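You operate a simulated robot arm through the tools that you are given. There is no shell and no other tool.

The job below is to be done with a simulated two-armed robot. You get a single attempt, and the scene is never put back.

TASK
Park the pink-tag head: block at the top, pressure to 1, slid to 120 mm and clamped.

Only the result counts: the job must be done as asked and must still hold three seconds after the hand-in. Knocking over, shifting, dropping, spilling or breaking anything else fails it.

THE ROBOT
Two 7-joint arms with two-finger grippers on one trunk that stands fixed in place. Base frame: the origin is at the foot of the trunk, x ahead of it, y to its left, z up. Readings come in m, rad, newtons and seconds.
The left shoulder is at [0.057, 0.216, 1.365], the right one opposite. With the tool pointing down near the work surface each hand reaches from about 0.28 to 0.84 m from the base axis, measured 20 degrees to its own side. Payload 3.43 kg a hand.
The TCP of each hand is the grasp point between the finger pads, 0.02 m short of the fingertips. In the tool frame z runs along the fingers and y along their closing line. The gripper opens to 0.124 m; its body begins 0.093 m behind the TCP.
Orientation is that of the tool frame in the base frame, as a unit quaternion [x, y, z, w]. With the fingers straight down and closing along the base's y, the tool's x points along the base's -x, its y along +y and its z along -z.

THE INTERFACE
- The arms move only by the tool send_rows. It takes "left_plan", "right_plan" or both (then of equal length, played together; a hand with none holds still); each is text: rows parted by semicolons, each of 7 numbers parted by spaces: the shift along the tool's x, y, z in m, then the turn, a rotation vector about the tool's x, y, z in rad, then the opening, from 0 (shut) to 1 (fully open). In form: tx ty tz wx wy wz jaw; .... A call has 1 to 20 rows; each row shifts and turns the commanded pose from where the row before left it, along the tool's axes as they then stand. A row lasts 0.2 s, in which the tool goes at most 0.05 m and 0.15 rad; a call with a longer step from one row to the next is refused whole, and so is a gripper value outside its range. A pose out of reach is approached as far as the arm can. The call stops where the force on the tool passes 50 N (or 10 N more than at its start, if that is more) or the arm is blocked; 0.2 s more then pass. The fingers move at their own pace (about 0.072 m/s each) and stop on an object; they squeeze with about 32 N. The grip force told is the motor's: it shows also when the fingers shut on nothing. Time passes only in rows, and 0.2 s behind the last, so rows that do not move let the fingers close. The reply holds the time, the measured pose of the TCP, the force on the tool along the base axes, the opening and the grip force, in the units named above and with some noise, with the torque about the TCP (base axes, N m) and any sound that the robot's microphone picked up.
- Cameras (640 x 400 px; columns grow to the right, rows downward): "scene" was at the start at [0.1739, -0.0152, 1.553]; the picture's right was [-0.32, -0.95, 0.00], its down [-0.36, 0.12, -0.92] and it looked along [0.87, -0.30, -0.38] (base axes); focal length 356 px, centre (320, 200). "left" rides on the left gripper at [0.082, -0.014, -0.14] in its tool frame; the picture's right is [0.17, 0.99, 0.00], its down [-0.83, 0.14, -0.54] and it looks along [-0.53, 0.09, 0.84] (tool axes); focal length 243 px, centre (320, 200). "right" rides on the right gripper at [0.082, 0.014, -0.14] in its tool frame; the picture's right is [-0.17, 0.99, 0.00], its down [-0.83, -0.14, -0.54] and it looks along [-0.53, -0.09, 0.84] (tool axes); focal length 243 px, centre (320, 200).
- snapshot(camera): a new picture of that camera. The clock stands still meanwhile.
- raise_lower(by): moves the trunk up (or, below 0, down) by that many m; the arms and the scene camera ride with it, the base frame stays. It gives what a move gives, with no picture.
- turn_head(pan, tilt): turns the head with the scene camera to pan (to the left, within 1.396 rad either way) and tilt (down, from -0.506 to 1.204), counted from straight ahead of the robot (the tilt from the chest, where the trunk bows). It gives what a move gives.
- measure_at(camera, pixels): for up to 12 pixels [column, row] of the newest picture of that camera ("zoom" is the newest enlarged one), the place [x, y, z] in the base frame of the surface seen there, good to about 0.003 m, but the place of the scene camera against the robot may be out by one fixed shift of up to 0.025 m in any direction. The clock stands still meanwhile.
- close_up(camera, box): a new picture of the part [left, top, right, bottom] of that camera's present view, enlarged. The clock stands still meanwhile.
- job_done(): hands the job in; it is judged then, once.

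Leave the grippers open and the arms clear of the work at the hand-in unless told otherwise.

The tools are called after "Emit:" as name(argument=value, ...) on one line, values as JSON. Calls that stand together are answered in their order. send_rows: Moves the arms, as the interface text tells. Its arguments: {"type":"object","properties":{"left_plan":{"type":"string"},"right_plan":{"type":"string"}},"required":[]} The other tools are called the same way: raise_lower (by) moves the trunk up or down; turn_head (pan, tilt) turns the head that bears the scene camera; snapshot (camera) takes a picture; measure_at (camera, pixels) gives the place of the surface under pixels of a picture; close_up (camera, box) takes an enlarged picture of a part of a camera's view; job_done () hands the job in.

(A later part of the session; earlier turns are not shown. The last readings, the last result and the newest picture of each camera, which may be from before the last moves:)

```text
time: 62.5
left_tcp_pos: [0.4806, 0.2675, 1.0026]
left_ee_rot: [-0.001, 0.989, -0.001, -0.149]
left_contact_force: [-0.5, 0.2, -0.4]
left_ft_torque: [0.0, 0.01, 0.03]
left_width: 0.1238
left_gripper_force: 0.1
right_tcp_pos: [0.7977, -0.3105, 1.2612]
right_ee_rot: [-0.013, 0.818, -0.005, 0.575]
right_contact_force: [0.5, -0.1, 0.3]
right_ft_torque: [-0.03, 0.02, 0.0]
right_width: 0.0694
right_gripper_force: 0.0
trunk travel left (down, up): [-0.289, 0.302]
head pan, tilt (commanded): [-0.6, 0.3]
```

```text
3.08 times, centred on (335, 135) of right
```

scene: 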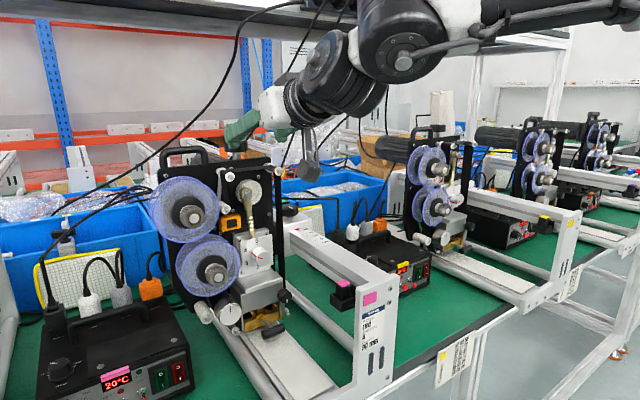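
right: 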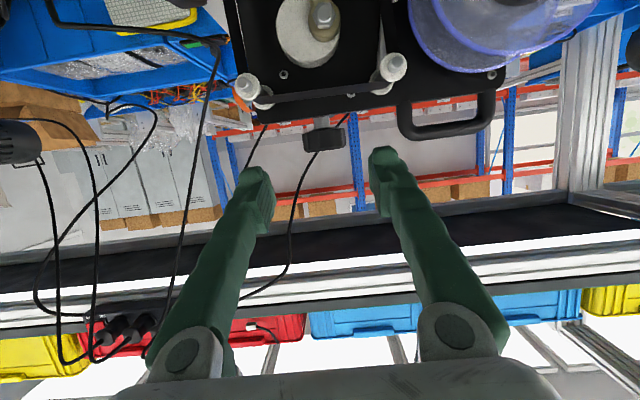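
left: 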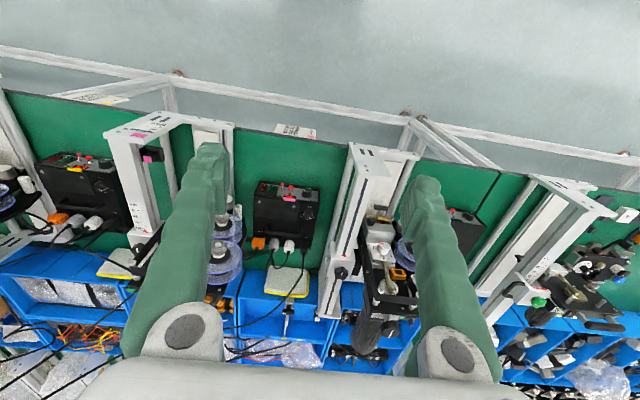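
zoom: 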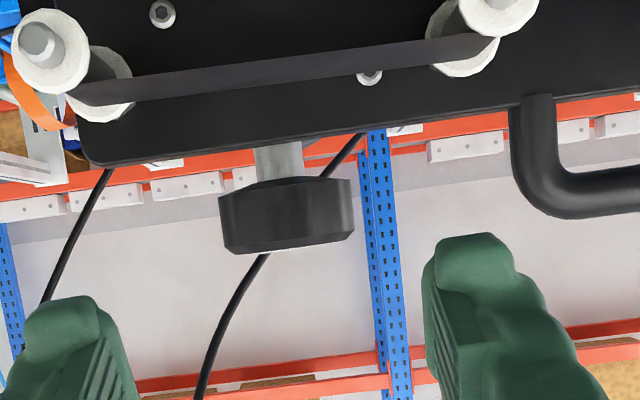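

Cables are far behind. The knob centre stays at about (0.893,-0.3055), z 1.212–1.2365. I narrow the jaw to about 0.055 m (to clear the carry handle at y -0.24) and advance half way, centring in y.

Emit:
send_rows(right_plan="-0.003 0.0042 0 0 0 0 0.445; 0 0 0.0225 0 0 0 0.445; 0 0 0.0225 0 0 0 0.445")

Emit:
snapshot(camera="right")

Emit:
close_up(camera="scene", box=[150, 60, 390, 260])

```text
time: 63.3
left_tcp_pos: [0.4799, 0.2683, 1.0036]
left_ee_rot: [0.0, 0.989, 0.0, -0.148]
left_contact_force: [0.3, 0.6, -0.3]
left_ft_torque: [0.01, 0.01, -0.03]
left_width: 0.1238
left_gripper_force: 0.0
right_tcp_pos: [0.8437, -0.3034, 1.2482]
right_ee_rot: [-0.012, 0.818, -0.005, 0.575]
right_contact_force: [0.4, 0.1, -0.1]
right_ft_torque: [0.0, 0.02, 0.02]
right_width: 0.0552
right_gripper_force: 0.0
trunk travel left (down, up): [-0.289, 0.302]
head pan, tilt (commanded): [-0.6, 0.3]
```

```text
taken
```

right: 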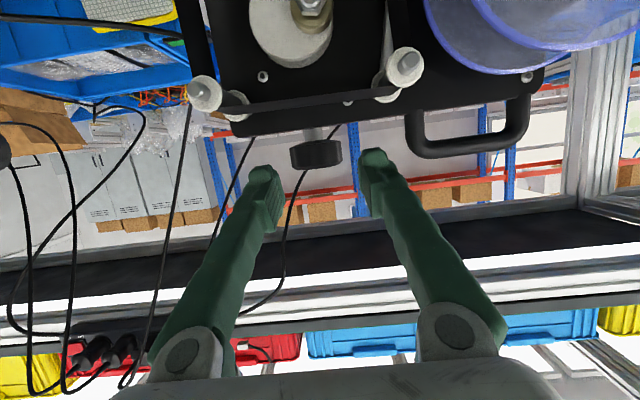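

```text
2.00 times, centred on (270, 160) of scene
```

zoom: 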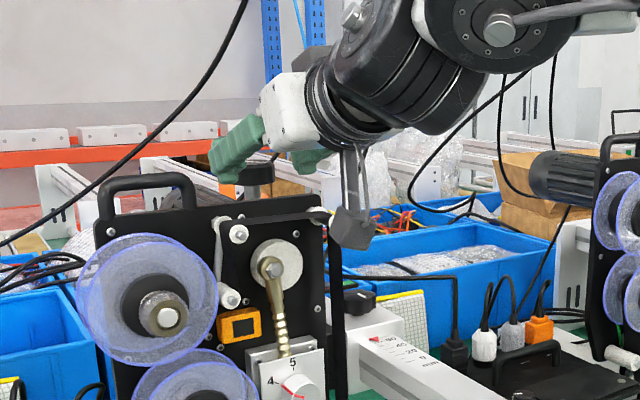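

The knob sits centred between the fingers. I advance the remaining 5 cm along the tool axis with the jaw still open.

Emit:
send_rows(right_plan="0 -0.001 0.0175 0 0 0 0.445; 0 -0.001 0.0175 0 0 0 0.445; 0 0 0.0175 0 0 0 0.445")

Emit:
snapshot(camera="right")

Emit:
close_up(camera="scene", box=[180, 80, 340, 240])

```text
time: 64.1
left_tcp_pos: [0.4796, 0.268, 1.0031]
left_ee_rot: [0.0, 0.989, 0.0, -0.149]
left_contact_force: [-0.4, -0.8, 0.3]
left_ft_torque: [0.01, 0.01, 0.02]
left_width: 0.1239
left_gripper_force: 0.1
right_tcp_pos: [0.8923, -0.3026, 1.2293]
right_ee_rot: [-0.013, 0.818, -0.005, 0.575]
right_contact_force: [0.1, 0.1, -0.6]
right_ft_torque: [-0.01, -0.02, -0.02]
right_width: 0.0553
right_gripper_force: 0.1
trunk travel left (down, up): [-0.289, 0.302]
head pan, tilt (commanded): [-0.6, 0.3]
```

```text
taken
```

right: 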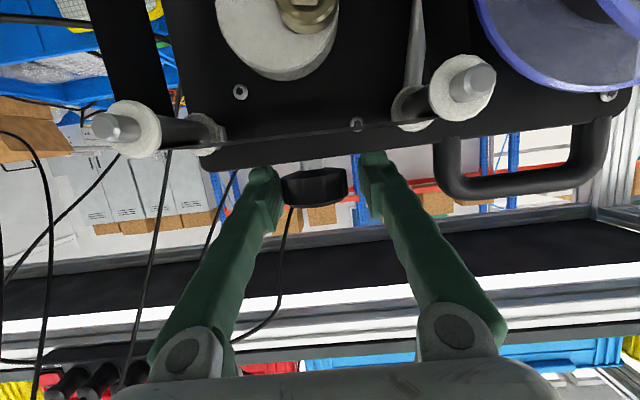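

```text
2.50 times, centred on (260, 160) of scene
```

zoom: 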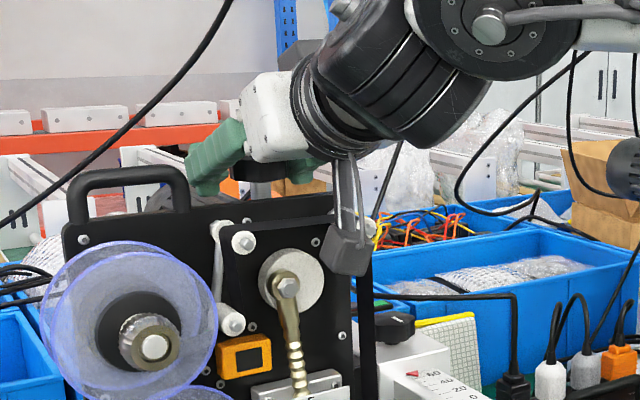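

The hand surrounds the knob at (0.892,-0.303,1.229). I shift 3 mm right to centre and close the jaw on it.

Emit:
send_rows(right_plan="0 -0.003 0 0 0 0 0.445; 0 0 0 0 0 0 0; 0 0 0 0 0 0 0; 0 0 0 0 0 0 0")

Emit:
close_up(camera="scene", box=[215, 160, 295, 220])

```text
time: 65.1
left_tcp_pos: [0.4786, 0.2696, 1.0033]
left_ee_rot: [0.0, 0.989, 0.0, -0.149]
left_contact_force: [1.2, 1.2, -0.8]
left_ft_torque: [0.0, 0.0, -0.03]
left_width: 0.1239
left_gripper_force: 0.1
right_tcp_pos: [0.8914, -0.3067, 1.2319]
right_ee_rot: [-0.012, 0.818, -0.006, 0.575]
right_contact_force: [-0.7, 1.6, 0.3]
right_ft_torque: [0.07, -0.04, 0.0]
right_width: 0.0422
right_gripper_force: 44.8
trunk travel left (down, up): [-0.289, 0.302]
head pan, tilt (commanded): [-0.6, 0.3]
```

```text
6.67 times, centred on (255, 190) of scene
```

zoom: 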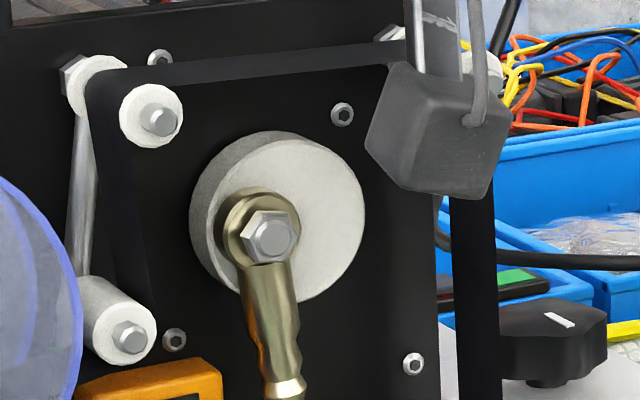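

The jaw holds the knob (width 0.042). I take 3D readings of the crank disc and pin in this low view for a reference before turning.

Emit:
measure_at(camera="zoom", pixels=[[270, 237], [270, 260], [235, 225], [300, 170], [345, 230], [320, 280], [240, 170], [275, 330], [290, 385], [330, 190], [265, 205], [350, 200]])

```text
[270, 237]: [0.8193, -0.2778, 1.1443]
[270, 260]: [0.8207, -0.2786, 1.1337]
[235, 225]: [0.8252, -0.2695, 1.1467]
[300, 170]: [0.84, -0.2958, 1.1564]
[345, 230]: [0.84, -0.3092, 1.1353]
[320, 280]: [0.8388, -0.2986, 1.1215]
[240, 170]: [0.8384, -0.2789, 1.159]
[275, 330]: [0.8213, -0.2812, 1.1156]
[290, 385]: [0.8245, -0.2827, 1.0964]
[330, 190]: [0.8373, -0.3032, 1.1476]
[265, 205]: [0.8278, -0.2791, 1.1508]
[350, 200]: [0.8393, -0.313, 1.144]
```

Pin relative to disc centre: about +11.8 mm to the left and +3 mm up, so about 76° clockwise (front view) to the top. I turn the gripped hand knob +0.3 rad (counter-clockwise from above) about the vertical and look at which way the pin moves.

Emit:
send_rows(right_plan="0 0 0 -0.141 -0.0035 -0.0508 0; 0 0 0 -0.141 -0.0035 -0.0508 0")

Emit:
close_up(camera="scene", box=[215, 160, 295, 220])

Emit:
snapshot(camera="right")

```text
time: 65.7
left_tcp_pos: [0.4791, 0.2686, 1.0044]
left_ee_rot: [0.0, 0.989, 0.0, -0.148]
left_contact_force: [0.0, 0.5, 0.4]
left_ft_torque: [0.0, 0.01, -0.01]
left_width: 0.1241
left_gripper_force: 0.1
right_tcp_pos: [0.8907, -0.3069, 1.2307]
right_ee_rot: [-0.133, 0.806, 0.081, 0.571]
right_contact_force: [0.1, -2.0, 5.2]
right_ft_torque: [0.56, 0.12, -0.02]
right_width: 0.0418
right_gripper_force: 45.0
trunk travel left (down, up): [-0.289, 0.302]
head pan, tilt (commanded): [-0.6, 0.3]
```

```text
6.67 times, centred on (255, 190) of scene
```

zoom: 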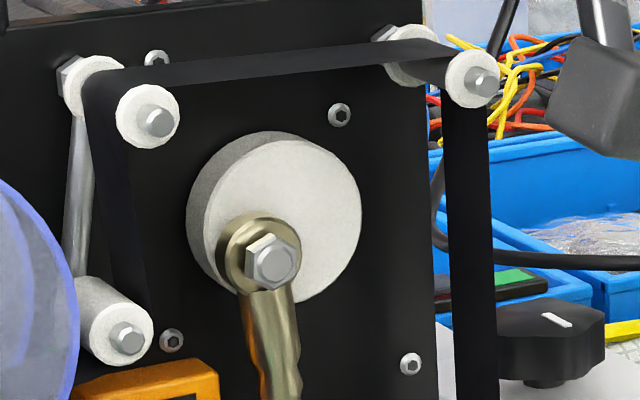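

```text
taken
```

right: 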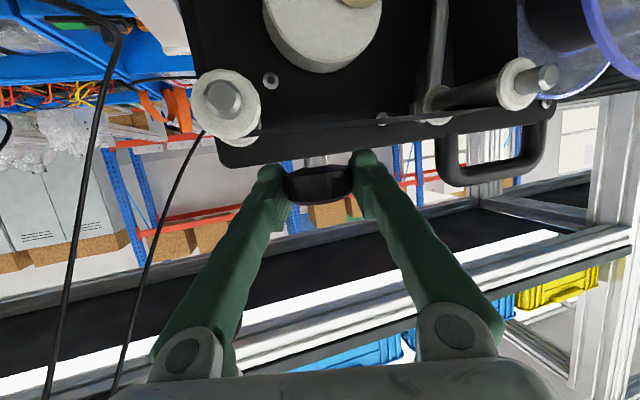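

The pin went down (counter-clockwise front view), and roughly twice the knob angle. So the knob must turn the other way, clockwise from above, about 0.97 rad from here. To stay clear of the carry handle I open, swing the open hand further round to yaw about +0.75, and will regrip there.

Emit:
send_rows(right_plan="0 0 0 0 0 0 0.445; 0 0 0 0 0 0 0.445; 0 0 0 -0.141 -0.0035 -0.0508 0.445; 0 0 0 -0.141 -0.0035 -0.0508 0.445; 0 0 0 -0.141 -0.0035 -0.0508 0.445")

Emit:
snapshot(camera="right")

Emit:
close_up(camera="scene", box=[180, 80, 340, 240])

```text
time: 66.9
left_tcp_pos: [0.4793, 0.2682, 1.0036]
left_ee_rot: [0.0, 0.989, 0.0, -0.149]
left_contact_force: [0.1, 0.3, -0.4]
left_ft_torque: [0.02, 0.01, 0.0]
left_width: 0.1239
left_gripper_force: 0.0
right_tcp_pos: [0.893, -0.3062, 1.2301]
right_ee_rot: [-0.311, 0.757, 0.205, 0.537]
right_contact_force: [0.5, 0.0, 0.4]
right_ft_torque: [0.03, 0.03, 0.02]
right_width: 0.0552
right_gripper_force: 0.1
trunk travel left (down, up): [-0.289, 0.302]
head pan, tilt (commanded): [-0.6, 0.3]
```

```text
taken
```

right: 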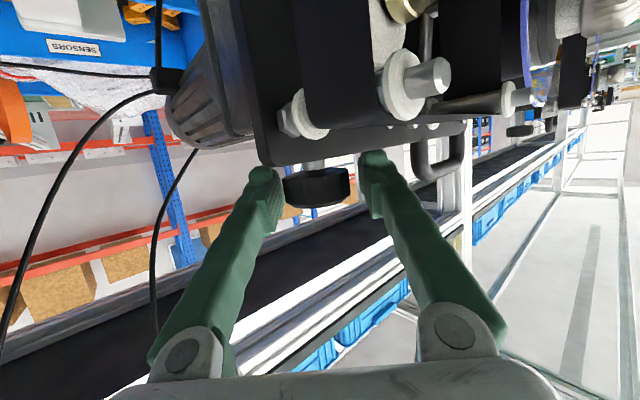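

```text
2.50 times, centred on (260, 160) of scene
```

zoom: 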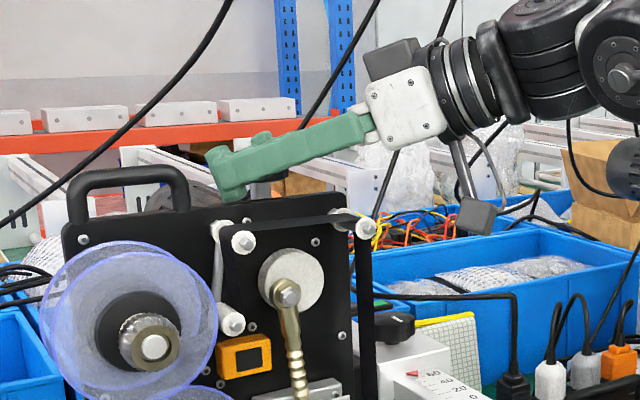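

No reach trouble. I add one more 0.15 rad, grip, and turn back −0.75 rad (clockwise from above), then check the pin.

Emit:
send_rows(right_plan="0 0 0 -0.141 -0.0035 -0.0508 0.445; 0 0 0 0 0 0 0; 0 0 0 0 0 0 0; 0 0 0 0 0 0 0; 0 0 0 0.141 0.0035 0.0508 0; 0 0 0 0.141 0.0035 0.0508 0; 0 0 0 0.141 0.0035 0.0508 0; 0 0 0 0.141 0.0035 0.0508 0; 0 0 0 0.141 0.0035 0.0508 0")

Emit:
close_up(camera="scene", box=[215, 160, 295, 220])

Emit:
snapshot(camera="right")

```text
time: 68.9
left_tcp_pos: [0.4791, 0.269, 1.004]
left_ee_rot: [-0.001, 0.989, 0.0, -0.148]
left_contact_force: [-0.8, -0.5, 0.2]
left_ft_torque: [0.0, -0.05, -0.02]
left_width: 0.1239
left_gripper_force: 0.1
right_tcp_pos: [0.8942, -0.3061, 1.2292]
right_ee_rot: [-0.073, 0.816, 0.036, 0.573]
right_contact_force: [6.9, -0.6, -0.6]
right_ft_torque: [-0.18, 0.33, -0.01]
right_width: 0.0411
right_gripper_force: 44.8
trunk travel left (down, up): [-0.289, 0.302]
head pan, tilt (commanded): [-0.6, 0.3]
```

```text
6.67 times, centred on (255, 190) of scene
```

zoom: 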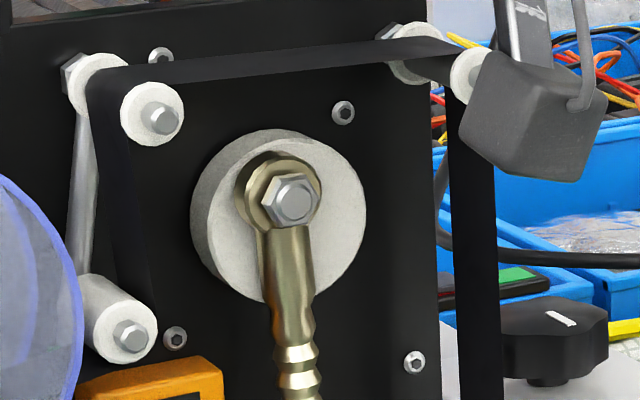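

```text
taken
```

right: 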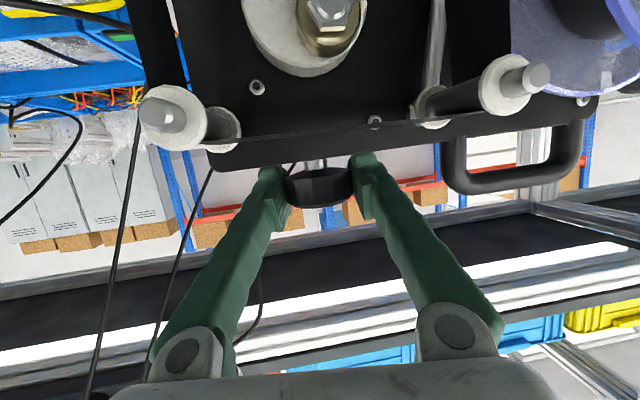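

The pin has swung up and is near the top. I measure the pin against the disc centre.

Emit:
measure_at(camera="zoom", pixels=[[293, 200], [290, 215], [285, 270], [295, 360], [345, 180], [350, 230], [225, 250], [230, 160], [330, 270], [300, 350], [310, 140], [240, 290]])

Emit:
close_up(camera="scene", box=[230, 170, 280, 270])

```text
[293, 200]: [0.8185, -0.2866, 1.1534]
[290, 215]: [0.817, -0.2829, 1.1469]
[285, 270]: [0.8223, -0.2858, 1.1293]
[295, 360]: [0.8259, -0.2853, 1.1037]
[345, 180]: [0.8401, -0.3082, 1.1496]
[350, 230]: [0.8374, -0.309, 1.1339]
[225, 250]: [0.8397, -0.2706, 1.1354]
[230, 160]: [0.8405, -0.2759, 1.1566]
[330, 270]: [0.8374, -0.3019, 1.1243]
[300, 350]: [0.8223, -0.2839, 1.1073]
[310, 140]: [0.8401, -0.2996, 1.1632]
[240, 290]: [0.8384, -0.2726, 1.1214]
```

```text
4.00 times, centred on (255, 220) of scene
```

zoom: 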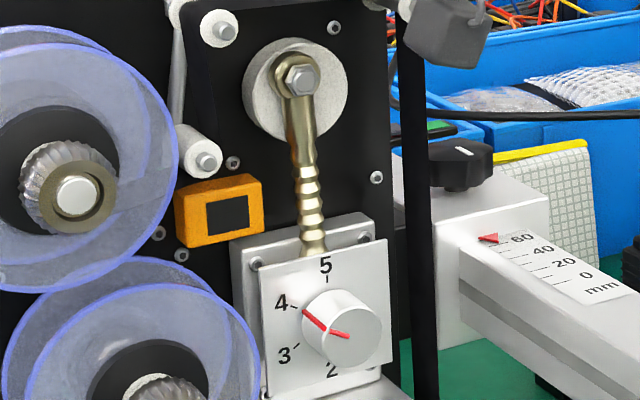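

The estimate of the remaining angle is uncertain (14–35°) because of parallax. I will instead use the block's height: it is flat at the top. I take a strong close-up of the dial plate's top edge as the reference for the present angle.

Emit:
close_up(camera="scene", box=[240, 215, 290, 247])

Emit:
close_up(camera="scene", box=[230, 165, 280, 215])

```text
12.50 times, centred on (265, 231) of scene
```

zoom: 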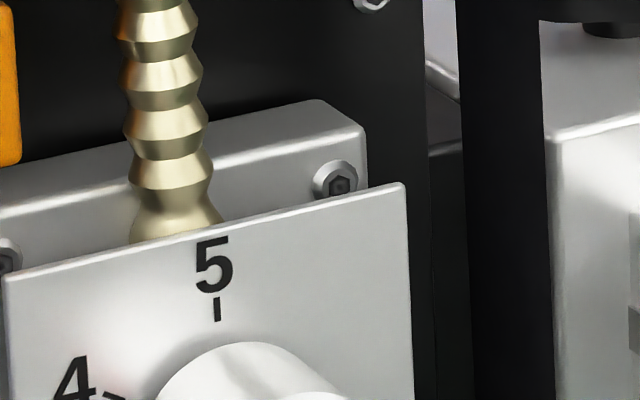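

```text
8.00 times, centred on (255, 190) of scene
```

zoom: 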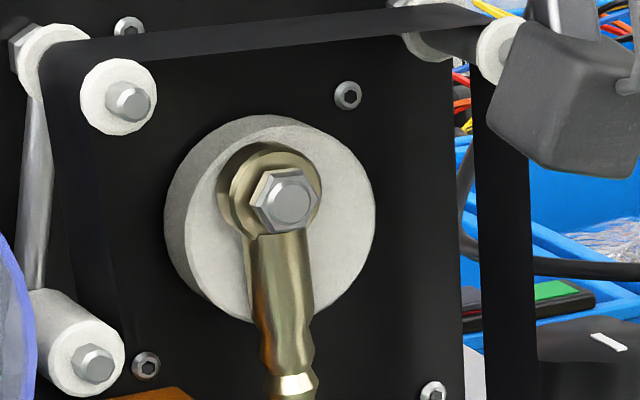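

Reference: plate's top-right corner at (403,184), "5" tick top at (217,297). I turn another −0.12 rad and compare.

Emit:
send_rows(right_plan="0 0 0 0.113 0.0028 0.0406 0; 0 0 0 0 0 0 0")

Emit:
close_up(camera="scene", box=[240, 215, 290, 247])

Emit:
close_up(camera="scene", box=[230, 165, 280, 215])

```text
time: 69.5
left_tcp_pos: [0.4805, 0.2682, 1.0032]
left_ee_rot: [0.0, 0.989, 0.0, -0.149]
left_contact_force: [-0.3, -0.2, 0.2]
left_ft_torque: [0.02, -0.01, -0.02]
left_width: 0.1241
left_gripper_force: 0.1
right_tcp_pos: [0.8925, -0.3062, 1.2296]
right_ee_rot: [-0.024, 0.818, 0.002, 0.574]
right_contact_force: [4.7, -1.9, -2.1]
right_ft_torque: [-0.19, -0.23, 0.05]
right_width: 0.0408
right_gripper_force: 44.8
trunk travel left (down, up): [-0.289, 0.302]
head pan, tilt (commanded): [-0.6, 0.3]
```

```text
12.50 times, centred on (265, 231) of scene
```

zoom: 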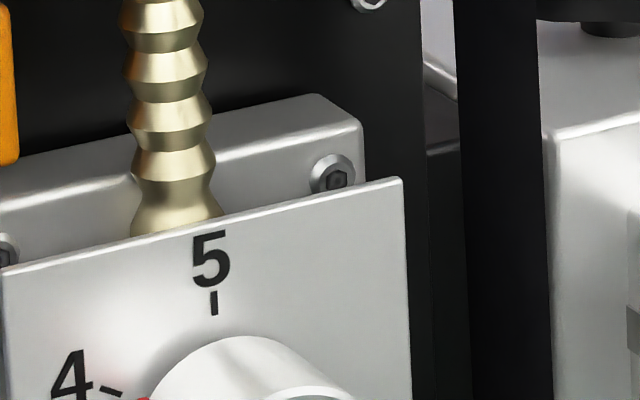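

```text
8.00 times, centred on (255, 190) of scene
```

zoom: 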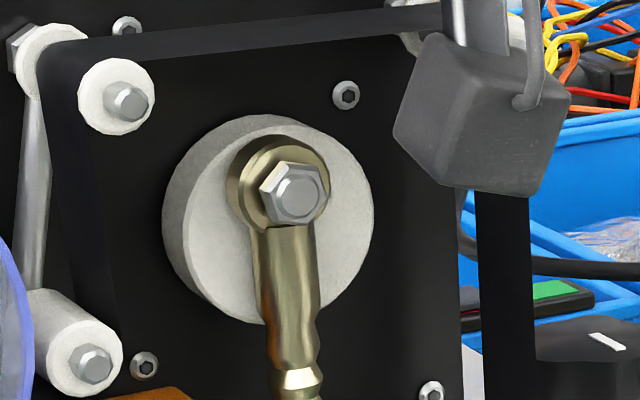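

The block rose a little more (about 4 px net, the whole picture shifted ~2 px). I turn a further −0.12 rad to see whether it peaks and starts to fall.

Emit:
send_rows(right_plan="0 0 0 0.113 0.0028 0.0406 0; 0 0 0 0 0 0 0")

Emit:
close_up(camera="scene", box=[240, 215, 290, 247])

Emit:
close_up(camera="scene", box=[230, 165, 280, 215])

```text
time: 70.1
left_tcp_pos: [0.4796, 0.269, 1.003]
left_ee_rot: [0.0, 0.989, 0.0, -0.148]
left_contact_force: [-0.8, 0.4, 0.5]
left_ft_torque: [0.01, 0.01, 0.0]
left_width: 0.1238
left_gripper_force: 0.1
right_tcp_pos: [0.8928, -0.306, 1.2295]
right_ee_rot: [0.025, 0.818, -0.032, 0.574]
right_contact_force: [2.8, 0.4, -5.0]
right_ft_torque: [0.06, -0.04, -0.04]
right_width: 0.0409
right_gripper_force: 44.8
trunk travel left (down, up): [-0.289, 0.302]
head pan, tilt (commanded): [-0.6, 0.3]
```

```text
12.50 times, centred on (265, 231) of scene
```

zoom: 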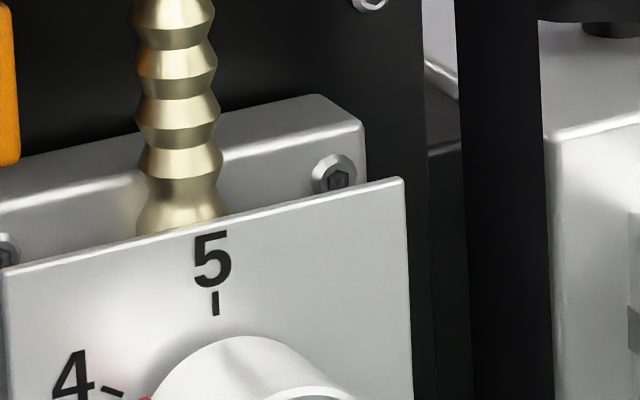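

```text
8.00 times, centred on (255, 190) of scene
```

zoom: 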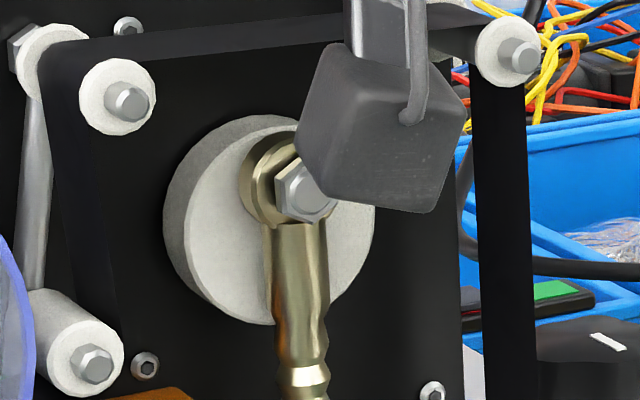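

The height is the same as before this step, so the top lies half-way between. I turn back +0.06 rad to sit at the peak.

Emit:
send_rows(right_plan="0 0 0 -0.0564 -0.0014 -0.0203 0; 0 0 0 0 0 0 0; 0 0 0 0 0 0 0")

Emit:
close_up(camera="scene", box=[240, 215, 290, 247])

Emit:
close_up(camera="scene", box=[230, 165, 280, 215])

```text
time: 70.9
left_tcp_pos: [0.4799, 0.2689, 1.0035]
left_ee_rot: [0.0, 0.989, -0.001, -0.149]
left_contact_force: [0.0, 0.4, 0.7]
left_ft_torque: [0.02, -0.02, -0.04]
left_width: 0.1239
left_gripper_force: 0.2
right_tcp_pos: [0.8946, -0.3068, 1.2294]
right_ee_rot: [0.0, 0.819, -0.014, 0.574]
right_contact_force: [0.5, 0.1, -6.2]
right_ft_torque: [-0.08, -0.08, 0.02]
right_width: 0.0408
right_gripper_force: 45.2
trunk travel left (down, up): [-0.289, 0.302]
head pan, tilt (commanded): [-0.6, 0.3]
```

```text
12.50 times, centred on (265, 231) of scene
```

zoom: 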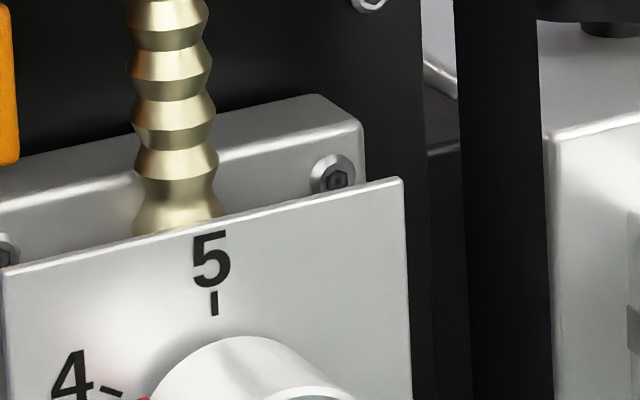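

```text
8.00 times, centred on (255, 190) of scene
```

zoom: 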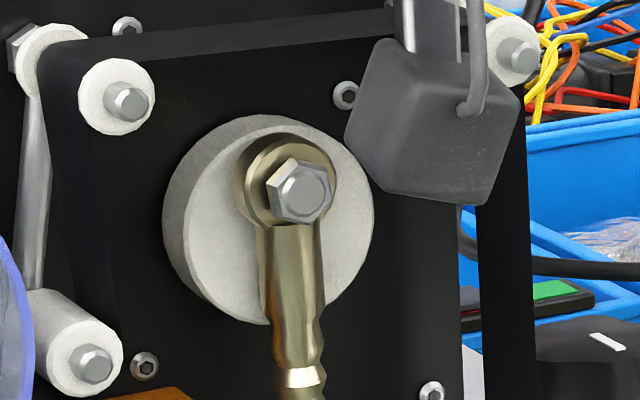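

The block is at its peak. I open the jaw and back straight out along the tool axis, then check that the crank stays.

Emit:
send_rows(right_plan="0 0 0 0 0 0 0.445; 0 0 0 0 0 0 0.445; 0 0 -0.025 0 0 0 0.445; 0 0 -0.04 0 0 0 0.445; 0 0 -0.045 0 0 0 0.445; 0 0 -0.045 0 0 0 0.445; 0 0 -0.045 0 0 0 0.445")

Emit:
close_up(camera="scene", box=[230, 165, 280, 215])

Emit:
snapshot(camera="scene")

```text
time: 72.5
left_tcp_pos: [0.4773, 0.2702, 1.004]
left_ee_rot: [-0.001, 0.989, 0.0, -0.148]
left_contact_force: [-0.6, -0.2, -0.6]
left_ft_torque: [0.03, -0.06, -0.04]
left_width: 0.1239
left_gripper_force: 0.2
right_tcp_pos: [0.7002, -0.3012, 1.3015]
right_ee_rot: [0.0, 0.818, -0.015, 0.575]
right_contact_force: [0.2, 0.0, 0.2]
right_ft_torque: [0.0, 0.03, -0.01]
right_width: 0.0552
right_gripper_force: 0.0
trunk travel left (down, up): [-0.289, 0.302]
head pan, tilt (commanded): [-0.6, 0.3]
```

```text
8.00 times, centred on (255, 190) of scene
```

zoom: 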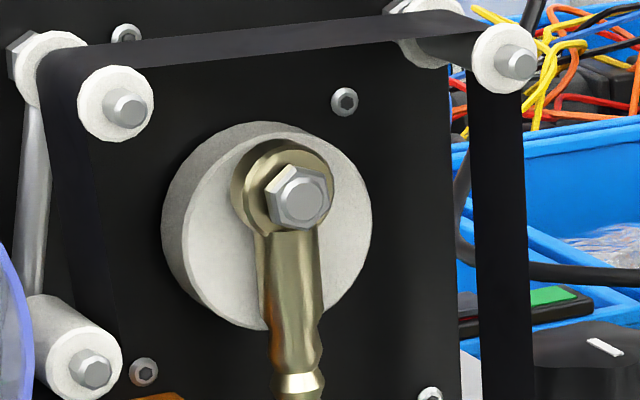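

```text
taken
```

scene: 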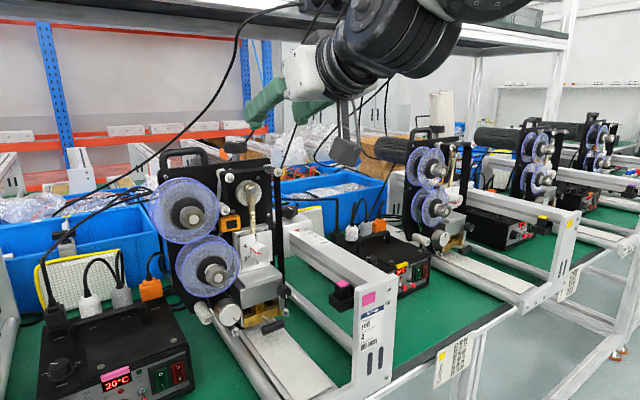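

The crank stayed at the top after release. Next is the pressure knob, which faces the robot. I bring the hand level (tool pointing straight ahead) and down in front of the dial to (0.62,-0.31,1.06), well short of the head.

Emit:
send_rows(right_plan="0 0 -0.03 0 -0.15 0 0.445; 0 0 -0.03 0 -0.15 0 0.445; 0 0 0 0 -0.046 0 0.445; 0.04 -0.0017 -0.004 0 0 0 0.445; 0.04 -0.0017 -0.004 0 0 0 0.445; 0.04 -0.0017 -0.004 0 0 0 0.445; 0.04 -0.0017 -0.004 0 0 0 0.445; 0.04 -0.0017 -0.004 0 0 0 0.445; 0.04 -0.0017 -0.004 0 0 0 0.445")

Emit:
snapshot(camera="scene")

Emit:
snapshot(camera="right")

```text
time: 74.5
left_tcp_pos: [0.484, 0.2688, 0.9998]
left_ee_rot: [0.0, 0.988, 0.0, -0.152]
left_contact_force: [0.8, -0.1, 0.1]
left_ft_torque: [0.0, 0.09, 0.03]
left_width: 0.1241
left_gripper_force: 0.1
right_tcp_pos: [0.6481, -0.3139, 1.0977]
right_ee_rot: [0.004, 0.714, -0.016, 0.7]
right_contact_force: [1.2, -0.8, -2.2]
right_ft_torque: [0.03, -0.18, 0.04]
right_width: 0.0553
right_gripper_force: 0.0
right hand out of reach, approached as far as the arm can: row 5, 6, 7, 8, 9
trunk travel left (down, up): [-0.289, 0.302]
head pan, tilt (commanded): [-0.6, 0.3]
```

```text
taken
```

scene: 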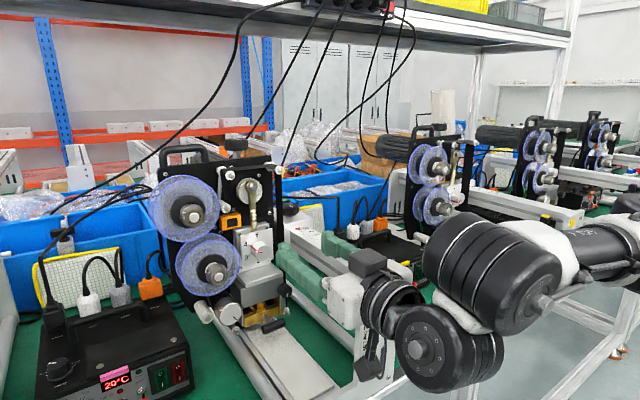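

```text
taken
```

right: 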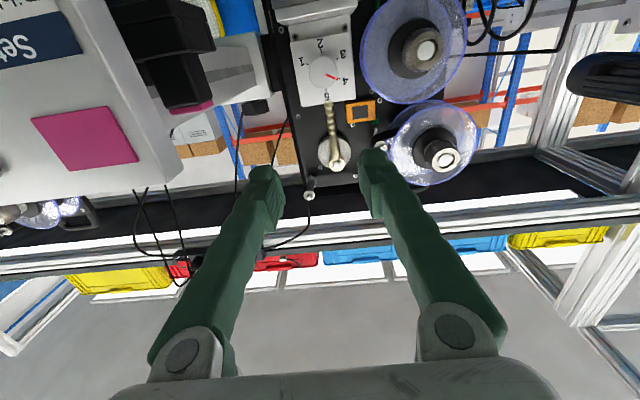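

The arm can't go lower than z about 1.098 in this pose, and I read a slight −2 N. I hold still a moment to see whether that force is real contact.

Emit:
send_rows(right_plan="0 0 0 0 0 0 0.445; 0 0 0 0 0 0 0.445")

Emit:
close_up(camera="scene", box=[260, 200, 520, 400])

```text
time: 75.1
left_tcp_pos: [0.48, 0.2686, 1.0032]
left_ee_rot: [0.0, 0.989, 0.0, -0.148]
left_contact_force: [0.1, 0.9, -0.1]
left_ft_torque: [0.0, 0.01, 0.04]
left_width: 0.1239
left_gripper_force: 0.0
right_tcp_pos: [0.643, -0.3145, 1.0997]
right_ee_rot: [0.007, 0.713, -0.015, 0.701]
right_contact_force: [0.3, -0.4, -0.7]
right_ft_torque: [-0.03, 0.0, 0.01]
right_width: 0.0552
right_gripper_force: 0.0
trunk travel left (down, up): [-0.289, 0.302]
head pan, tilt (commanded): [-0.6, 0.3]
```

```text
2.00 times, centred on (390, 300) of scene
```

zoom: 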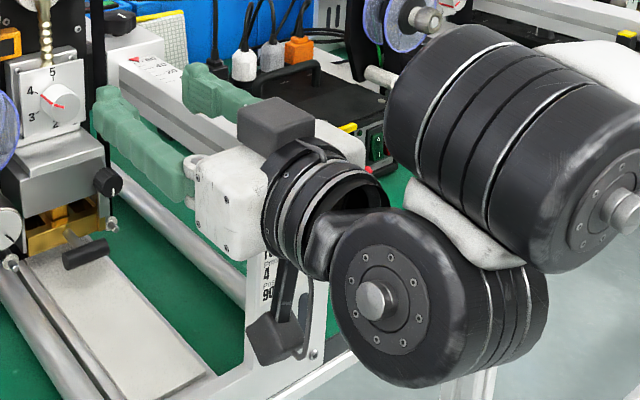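

No contact; it was a transient. From here the right camera sees the dial at about (324,72). I enlarge and measure the dial knob, reels and ribbon.

Emit:
snapshot(camera="right")

Emit:
close_up(camera="right", box=[260, 0, 480, 140])

Emit:
measure_at(camera="right", pixels=[[324, 72], [311, 72], [337, 72], [324, 59], [324, 86], [296, 100], [355, 55], [365, 50], [425, 50], [410, 100], [290, 60], [300, 20]])

```text
taken
```

right: 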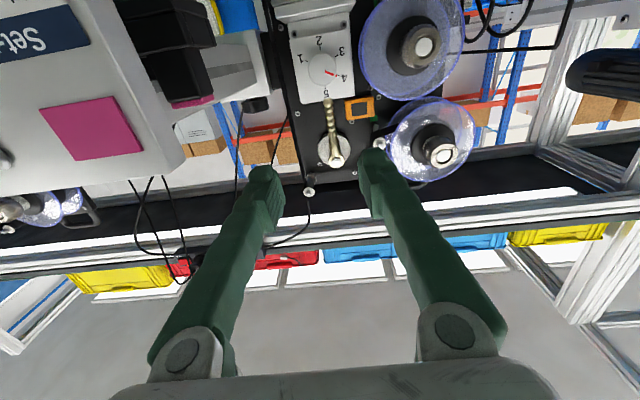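

```text
2.86 times, centred on (370, 70) of right
```

zoom: 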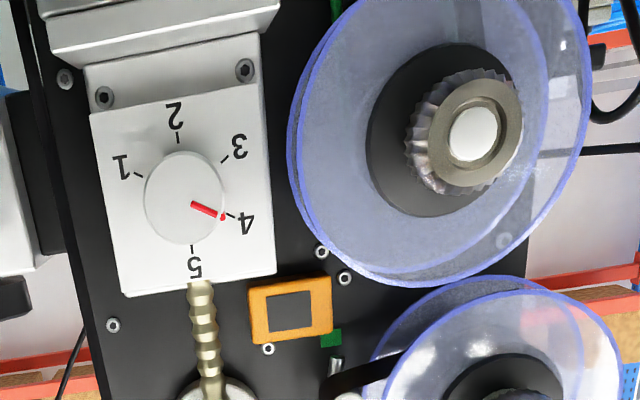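

```text
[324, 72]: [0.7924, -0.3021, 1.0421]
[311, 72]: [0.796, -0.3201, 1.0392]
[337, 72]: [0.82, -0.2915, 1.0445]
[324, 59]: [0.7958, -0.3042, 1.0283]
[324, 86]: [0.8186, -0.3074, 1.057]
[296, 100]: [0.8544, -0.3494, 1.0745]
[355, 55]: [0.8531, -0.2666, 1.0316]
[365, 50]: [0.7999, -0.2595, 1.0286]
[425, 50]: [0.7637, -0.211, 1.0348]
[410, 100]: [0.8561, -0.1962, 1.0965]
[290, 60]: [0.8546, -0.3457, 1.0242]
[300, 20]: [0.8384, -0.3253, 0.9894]
```

The view is nearly along the dial axis: ticks are 60° apart, the pointer sits at 4 and "1" is exactly opposite, so I need 180° counter-clockwise. The knob is about 0.03 m across, its face at about (0.793,-0.305,1.038). The lower reel's edge is 45 mm to the left. I check the block below and the reel edge depth.

Emit:
measure_at(camera="zoom", pixels=[[160, 15], [160, 40], [160, 55], [160, 75], [200, 85], [105, 97], [300, 150], [312, 220], [400, 270], [470, 130], [184, 195], [260, 190]])

Emit:
close_up(camera="scene", box=[160, 200, 300, 330])

```text
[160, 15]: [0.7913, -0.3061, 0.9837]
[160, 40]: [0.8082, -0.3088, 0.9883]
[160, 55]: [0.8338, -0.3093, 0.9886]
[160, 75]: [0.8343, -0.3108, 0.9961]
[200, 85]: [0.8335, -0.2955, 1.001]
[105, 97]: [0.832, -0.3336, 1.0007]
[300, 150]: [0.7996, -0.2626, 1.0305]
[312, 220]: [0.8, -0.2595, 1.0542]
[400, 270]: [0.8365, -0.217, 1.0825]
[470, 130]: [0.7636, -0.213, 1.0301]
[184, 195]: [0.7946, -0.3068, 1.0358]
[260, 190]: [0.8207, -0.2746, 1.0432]
```

```text
3.08 times, centred on (230, 265) of scene
```

zoom: 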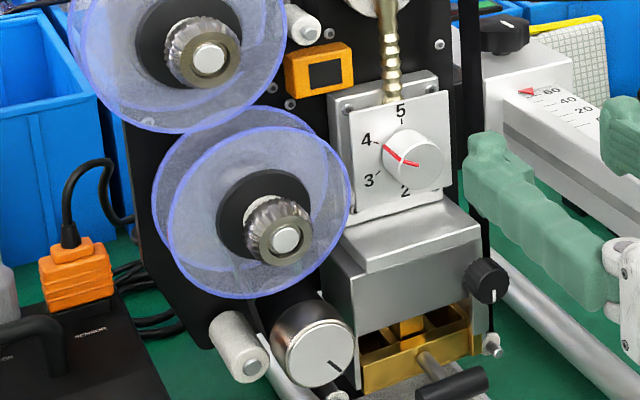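

Block top is at z about 0.985–0.989, i.e. about 48 mm below the knob centre. I need the finger thickness, so I measure points on the fingertips themselves.

Emit:
measure_at(camera="right", pixels=[[250, 175], [258, 170], [266, 168], [275, 175], [283, 190], [362, 165], [370, 160], [378, 155], [386, 165], [392, 180], [365, 190], [272, 215]])

Emit:
close_up(camera="right", box=[230, 140, 410, 260])

```text
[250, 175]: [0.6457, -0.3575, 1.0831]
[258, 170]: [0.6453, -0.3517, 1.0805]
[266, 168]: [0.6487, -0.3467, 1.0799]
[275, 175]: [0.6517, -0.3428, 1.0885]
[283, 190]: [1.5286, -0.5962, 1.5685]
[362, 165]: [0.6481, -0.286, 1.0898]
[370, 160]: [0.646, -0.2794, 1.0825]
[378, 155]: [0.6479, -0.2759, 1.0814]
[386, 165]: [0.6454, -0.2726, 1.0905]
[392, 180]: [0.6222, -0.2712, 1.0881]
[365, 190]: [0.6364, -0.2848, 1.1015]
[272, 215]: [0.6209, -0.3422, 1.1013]
```

```text
3.33 times, centred on (320, 200) of right
```

zoom: 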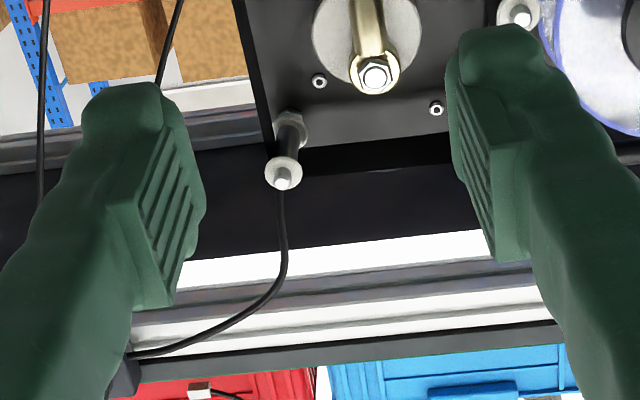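

Fingers are about 15 mm thick at the tips, so a 45 mm opening clears the block by about 10 mm. I straighten the tool (yaw, pitch and roll corrections of 1–2°) and move to a pre-grasp point (0.745,-0.307,1.036), with tips 28 mm short of the knob face.

Emit:
send_rows(right_plan="0 0 0 -0.031 -0.0168 0.0116 0.445; 0.0155 0.0029 0.0257 0 0 0 0.445; 0.0155 0.0029 0.0257 0 0 0 0.445; 0.0155 0.001 0.0257 0 0 0 0.445; 0.0155 0.001 0.0237 0 0 0 0.445")

Emit:
snapshot(camera="right")

Emit:
snapshot(camera="scene")

```text
time: 76.3
left_tcp_pos: [0.4794, 0.2685, 1.0045]
left_ee_rot: [0.0, 0.989, 0.0, -0.148]
left_contact_force: [-0.4, 1.1, -0.2]
left_ft_torque: [-0.01, 0.0, 0.03]
left_width: 0.1242
left_gripper_force: 0.0
right_tcp_pos: [0.6824, -0.2402, 1.06]
right_ee_rot: [-0.008, 0.702, -0.001, 0.712]
right_contact_force: [-0.7, 0.8, 0.2]
right_ft_torque: [0.01, 0.01, -0.02]
right_width: 0.0552
right_gripper_force: 0.1
right hand out of reach, approached as far as the arm can: row 1, 2, 3, 4, 5
trunk travel left (down, up): [-0.289, 0.302]
head pan, tilt (commanded): [-0.6, 0.3]
```

```text
taken
```

right: 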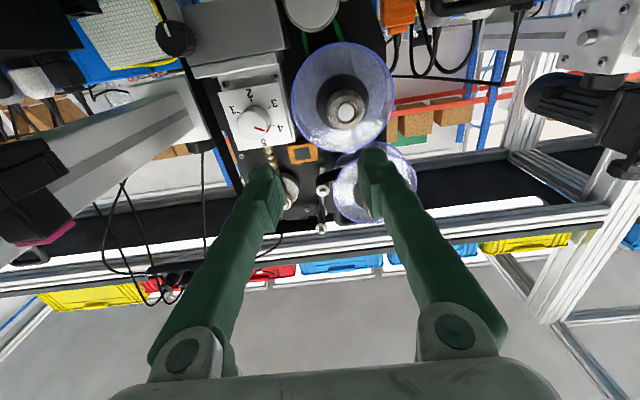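

```text
taken
```

scene: 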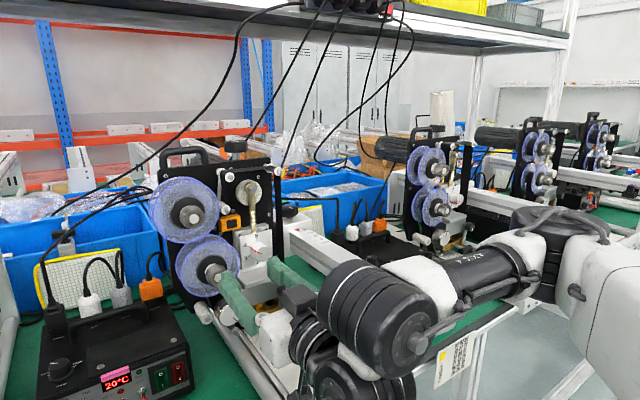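

The arm slid left to (0.682,-0.240,1.060): at that low height close-in is awkward for the wrist. I go up, right and forward first to (0.74,-0.307,1.16), in front of the head, and will descend there.

Emit:
send_rows(right_plan="-0.0333 0 0 0 0 0 0.445; -0.0333 0 0 0 0 0 0.445; -0.0333 0 0 0 0 0 0.445; 0 -0.0335 0 0 0 0 0.445; 0 -0.0335 0 0 0 0 0.445; 0 0 0.029 0 0 0 0.445; 0 0 0.029 0 0 0 0.445")

Emit:
snapshot(camera="right")

Emit:
snapshot(camera="scene")

```text
time: 77.9
left_tcp_pos: [0.4784, 0.269, 1.0039]
left_ee_rot: [0.0, 0.989, 0.0, -0.149]
left_contact_force: [-0.5, 0.1, 0.0]
left_ft_torque: [-0.03, -0.04, -0.01]
left_width: 0.1242
left_gripper_force: 0.0
right_tcp_pos: [0.7387, -0.2813, 1.1612]
right_ee_rot: [-0.009, 0.701, 0.0, 0.713]
right_contact_force: [0.6, 0.3, 0.6]
right_ft_torque: [0.02, -0.03, 0.01]
right_width: 0.0551
right_gripper_force: 0.1
right hand out of reach, approached as far as the arm can: row 3, 4, 5
trunk travel left (down, up): [-0.289, 0.302]
head pan, tilt (commanded): [-0.6, 0.3]
```

```text
taken
```

right: 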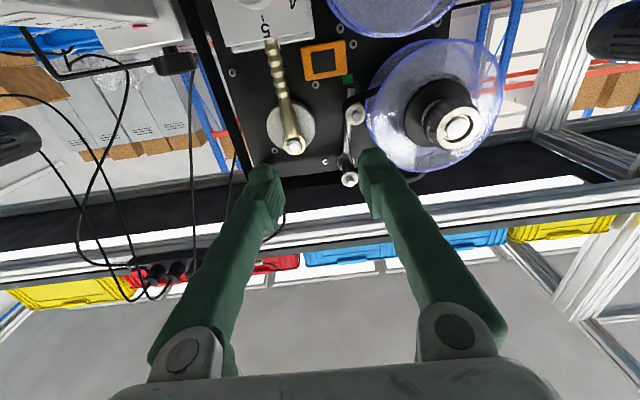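

```text
taken
```

scene: 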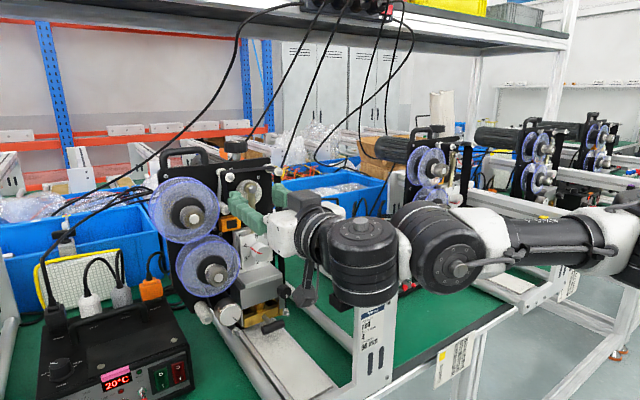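

Now at (0.739,-0.281,1.161), within reach. I shift right to y -0.307 and descend 12.5 cm in small steps; the tips stay at x about 0.759, in front of reels and knob.

Emit:
send_rows(right_plan="0 -0.0257 -0.003 0 0 0 0.445; 0.025 0 0 0 0 0 0.445; 0.025 0 0 0 0 0 0.445; 0.025 0 0 0 0 0 0.445; 0.025 0 0 0 0 0 0.445; 0.025 0 0 0 0 0 0.445")

Emit:
snapshot(camera="right")

Emit:
snapshot(camera="scene")

```text
time: 79.3
left_tcp_pos: [0.4787, 0.2685, 1.0034]
left_ee_rot: [0.0, 0.989, 0.0, -0.147]
left_contact_force: [0.3, 0.0, 0.7]
left_ft_torque: [-0.04, 0.0, 0.0]
left_width: 0.1238
left_gripper_force: 0.1
right_tcp_pos: [0.7372, -0.3055, 1.0362]
right_ee_rot: [-0.008, 0.698, 0.0, 0.716]
right_contact_force: [3.5, -4.0, 19.4]
right_ft_torque: [-1.06, 2.27, 0.62]
right_width: 0.0552
right_gripper_force: 0.1
trunk travel left (down, up): [-0.289, 0.302]
head pan, tilt (commanded): [-0.6, 0.3]
```

```text
taken
```

right: 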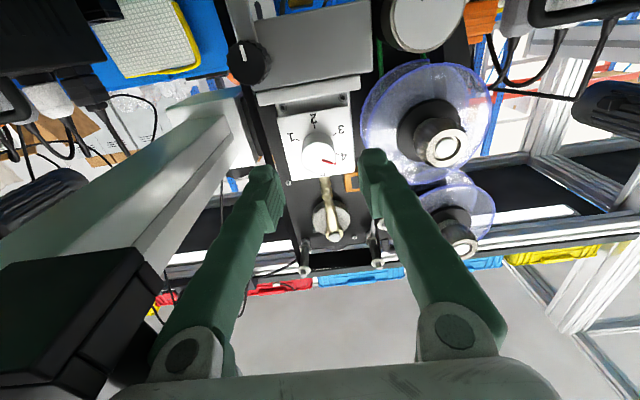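

```text
taken
```

scene: 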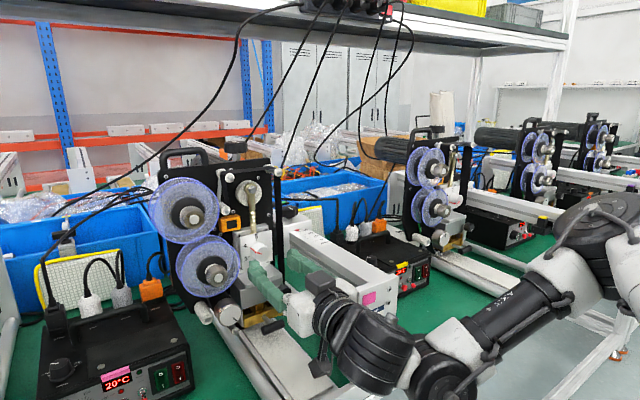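

The force reads +19 N upward: the hand body is touching the black holder with the pink cap on the beam (left in the wrist view). I back straight up at once.

Emit:
send_rows(right_plan="-0.02 0 0 0 0 0 0.445; -0.02 0 0 0 0 0 0.445; -0.02 0 0 0 0 0 0.445")

Emit:
snapshot(camera="right")

Emit:
close_up(camera="scene", box=[300, 230, 420, 400])

```text
time: 80.1
left_tcp_pos: [0.4793, 0.2686, 1.0038]
left_ee_rot: [0.0, 0.989, 0.0, -0.148]
left_contact_force: [0.3, 0.3, -0.4]
left_ft_torque: [0.03, -0.05, 0.02]
left_width: 0.124
left_gripper_force: 0.1
right_tcp_pos: [0.739, -0.3066, 1.0922]
right_ee_rot: [-0.01, 0.701, 0.0, 0.713]
right_contact_force: [-0.4, 0.2, -0.1]
right_ft_torque: [0.01, -0.02, 0.0]
right_width: 0.0553
right_gripper_force: 0.0
trunk travel left (down, up): [-0.289, 0.302]
head pan, tilt (commanded): [-0.6, 0.3]
```

```text
taken
```

right: 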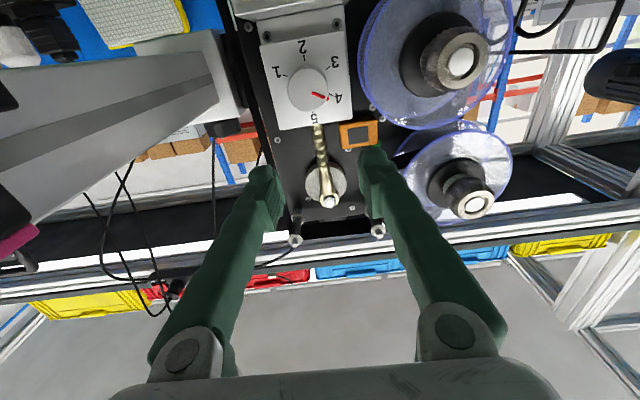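

```text
2.35 times, centred on (360, 315) of scene
```

zoom: 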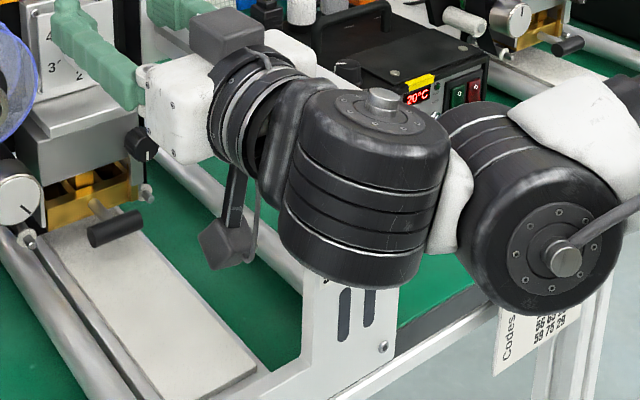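

Free again at z 1.092. The hand body is about ±7 cm wide along its closing line, so with the fingers horizontal it meets the holder. With the hand rolled upright it is only about ±3.5 cm wide there. I roll +90° here and look.

Emit:
send_rows(right_plan="0 0 0 0 0 0.15 0.445; 0 0 0 0 0 0.15 0.445; 0 0 0 0 0 0.15 0.445; 0 0 0 0 0 0.15 0.445; 0 0 0 0 0 0.15 0.445; 0 0 0 0 0 0.15 0.445; 0 0 0 0 0 0.15 0.445; 0 0 0 0 0 0.15 0.445; 0 0 0 0 0 0.15 0.445; 0 0 0 0 0 0.15 0.445")

Emit:
snapshot(camera="right")

Emit:
snapshot(camera="scene")

```text
time: 82.3
left_tcp_pos: [0.4789, 0.268, 1.0034]
left_ee_rot: [0.0, 0.989, 0.0, -0.149]
left_contact_force: [0.0, -0.9, -0.5]
left_ft_torque: [0.01, 0.02, 0.0]
left_width: 0.1239
left_gripper_force: 0.1
right_tcp_pos: [0.7385, -0.306, 1.093]
right_ee_rot: [0.472, 0.519, 0.487, 0.52]
right_contact_force: [0.9, -0.1, 0.1]
right_ft_torque: [0.0, -0.01, -0.02]
right_width: 0.0549
right_gripper_force: 0.0
trunk travel left (down, up): [-0.289, 0.302]
head pan, tilt (commanded): [-0.6, 0.3]
```

```text
taken
```

right: 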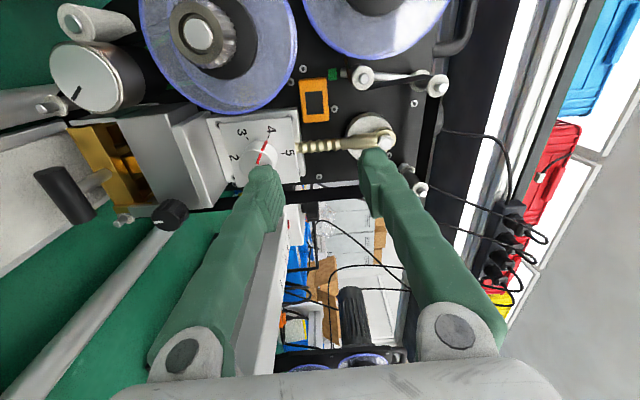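

```text
taken
```

scene: 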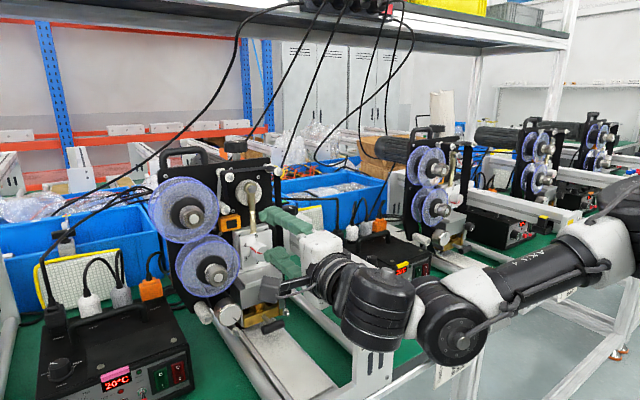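

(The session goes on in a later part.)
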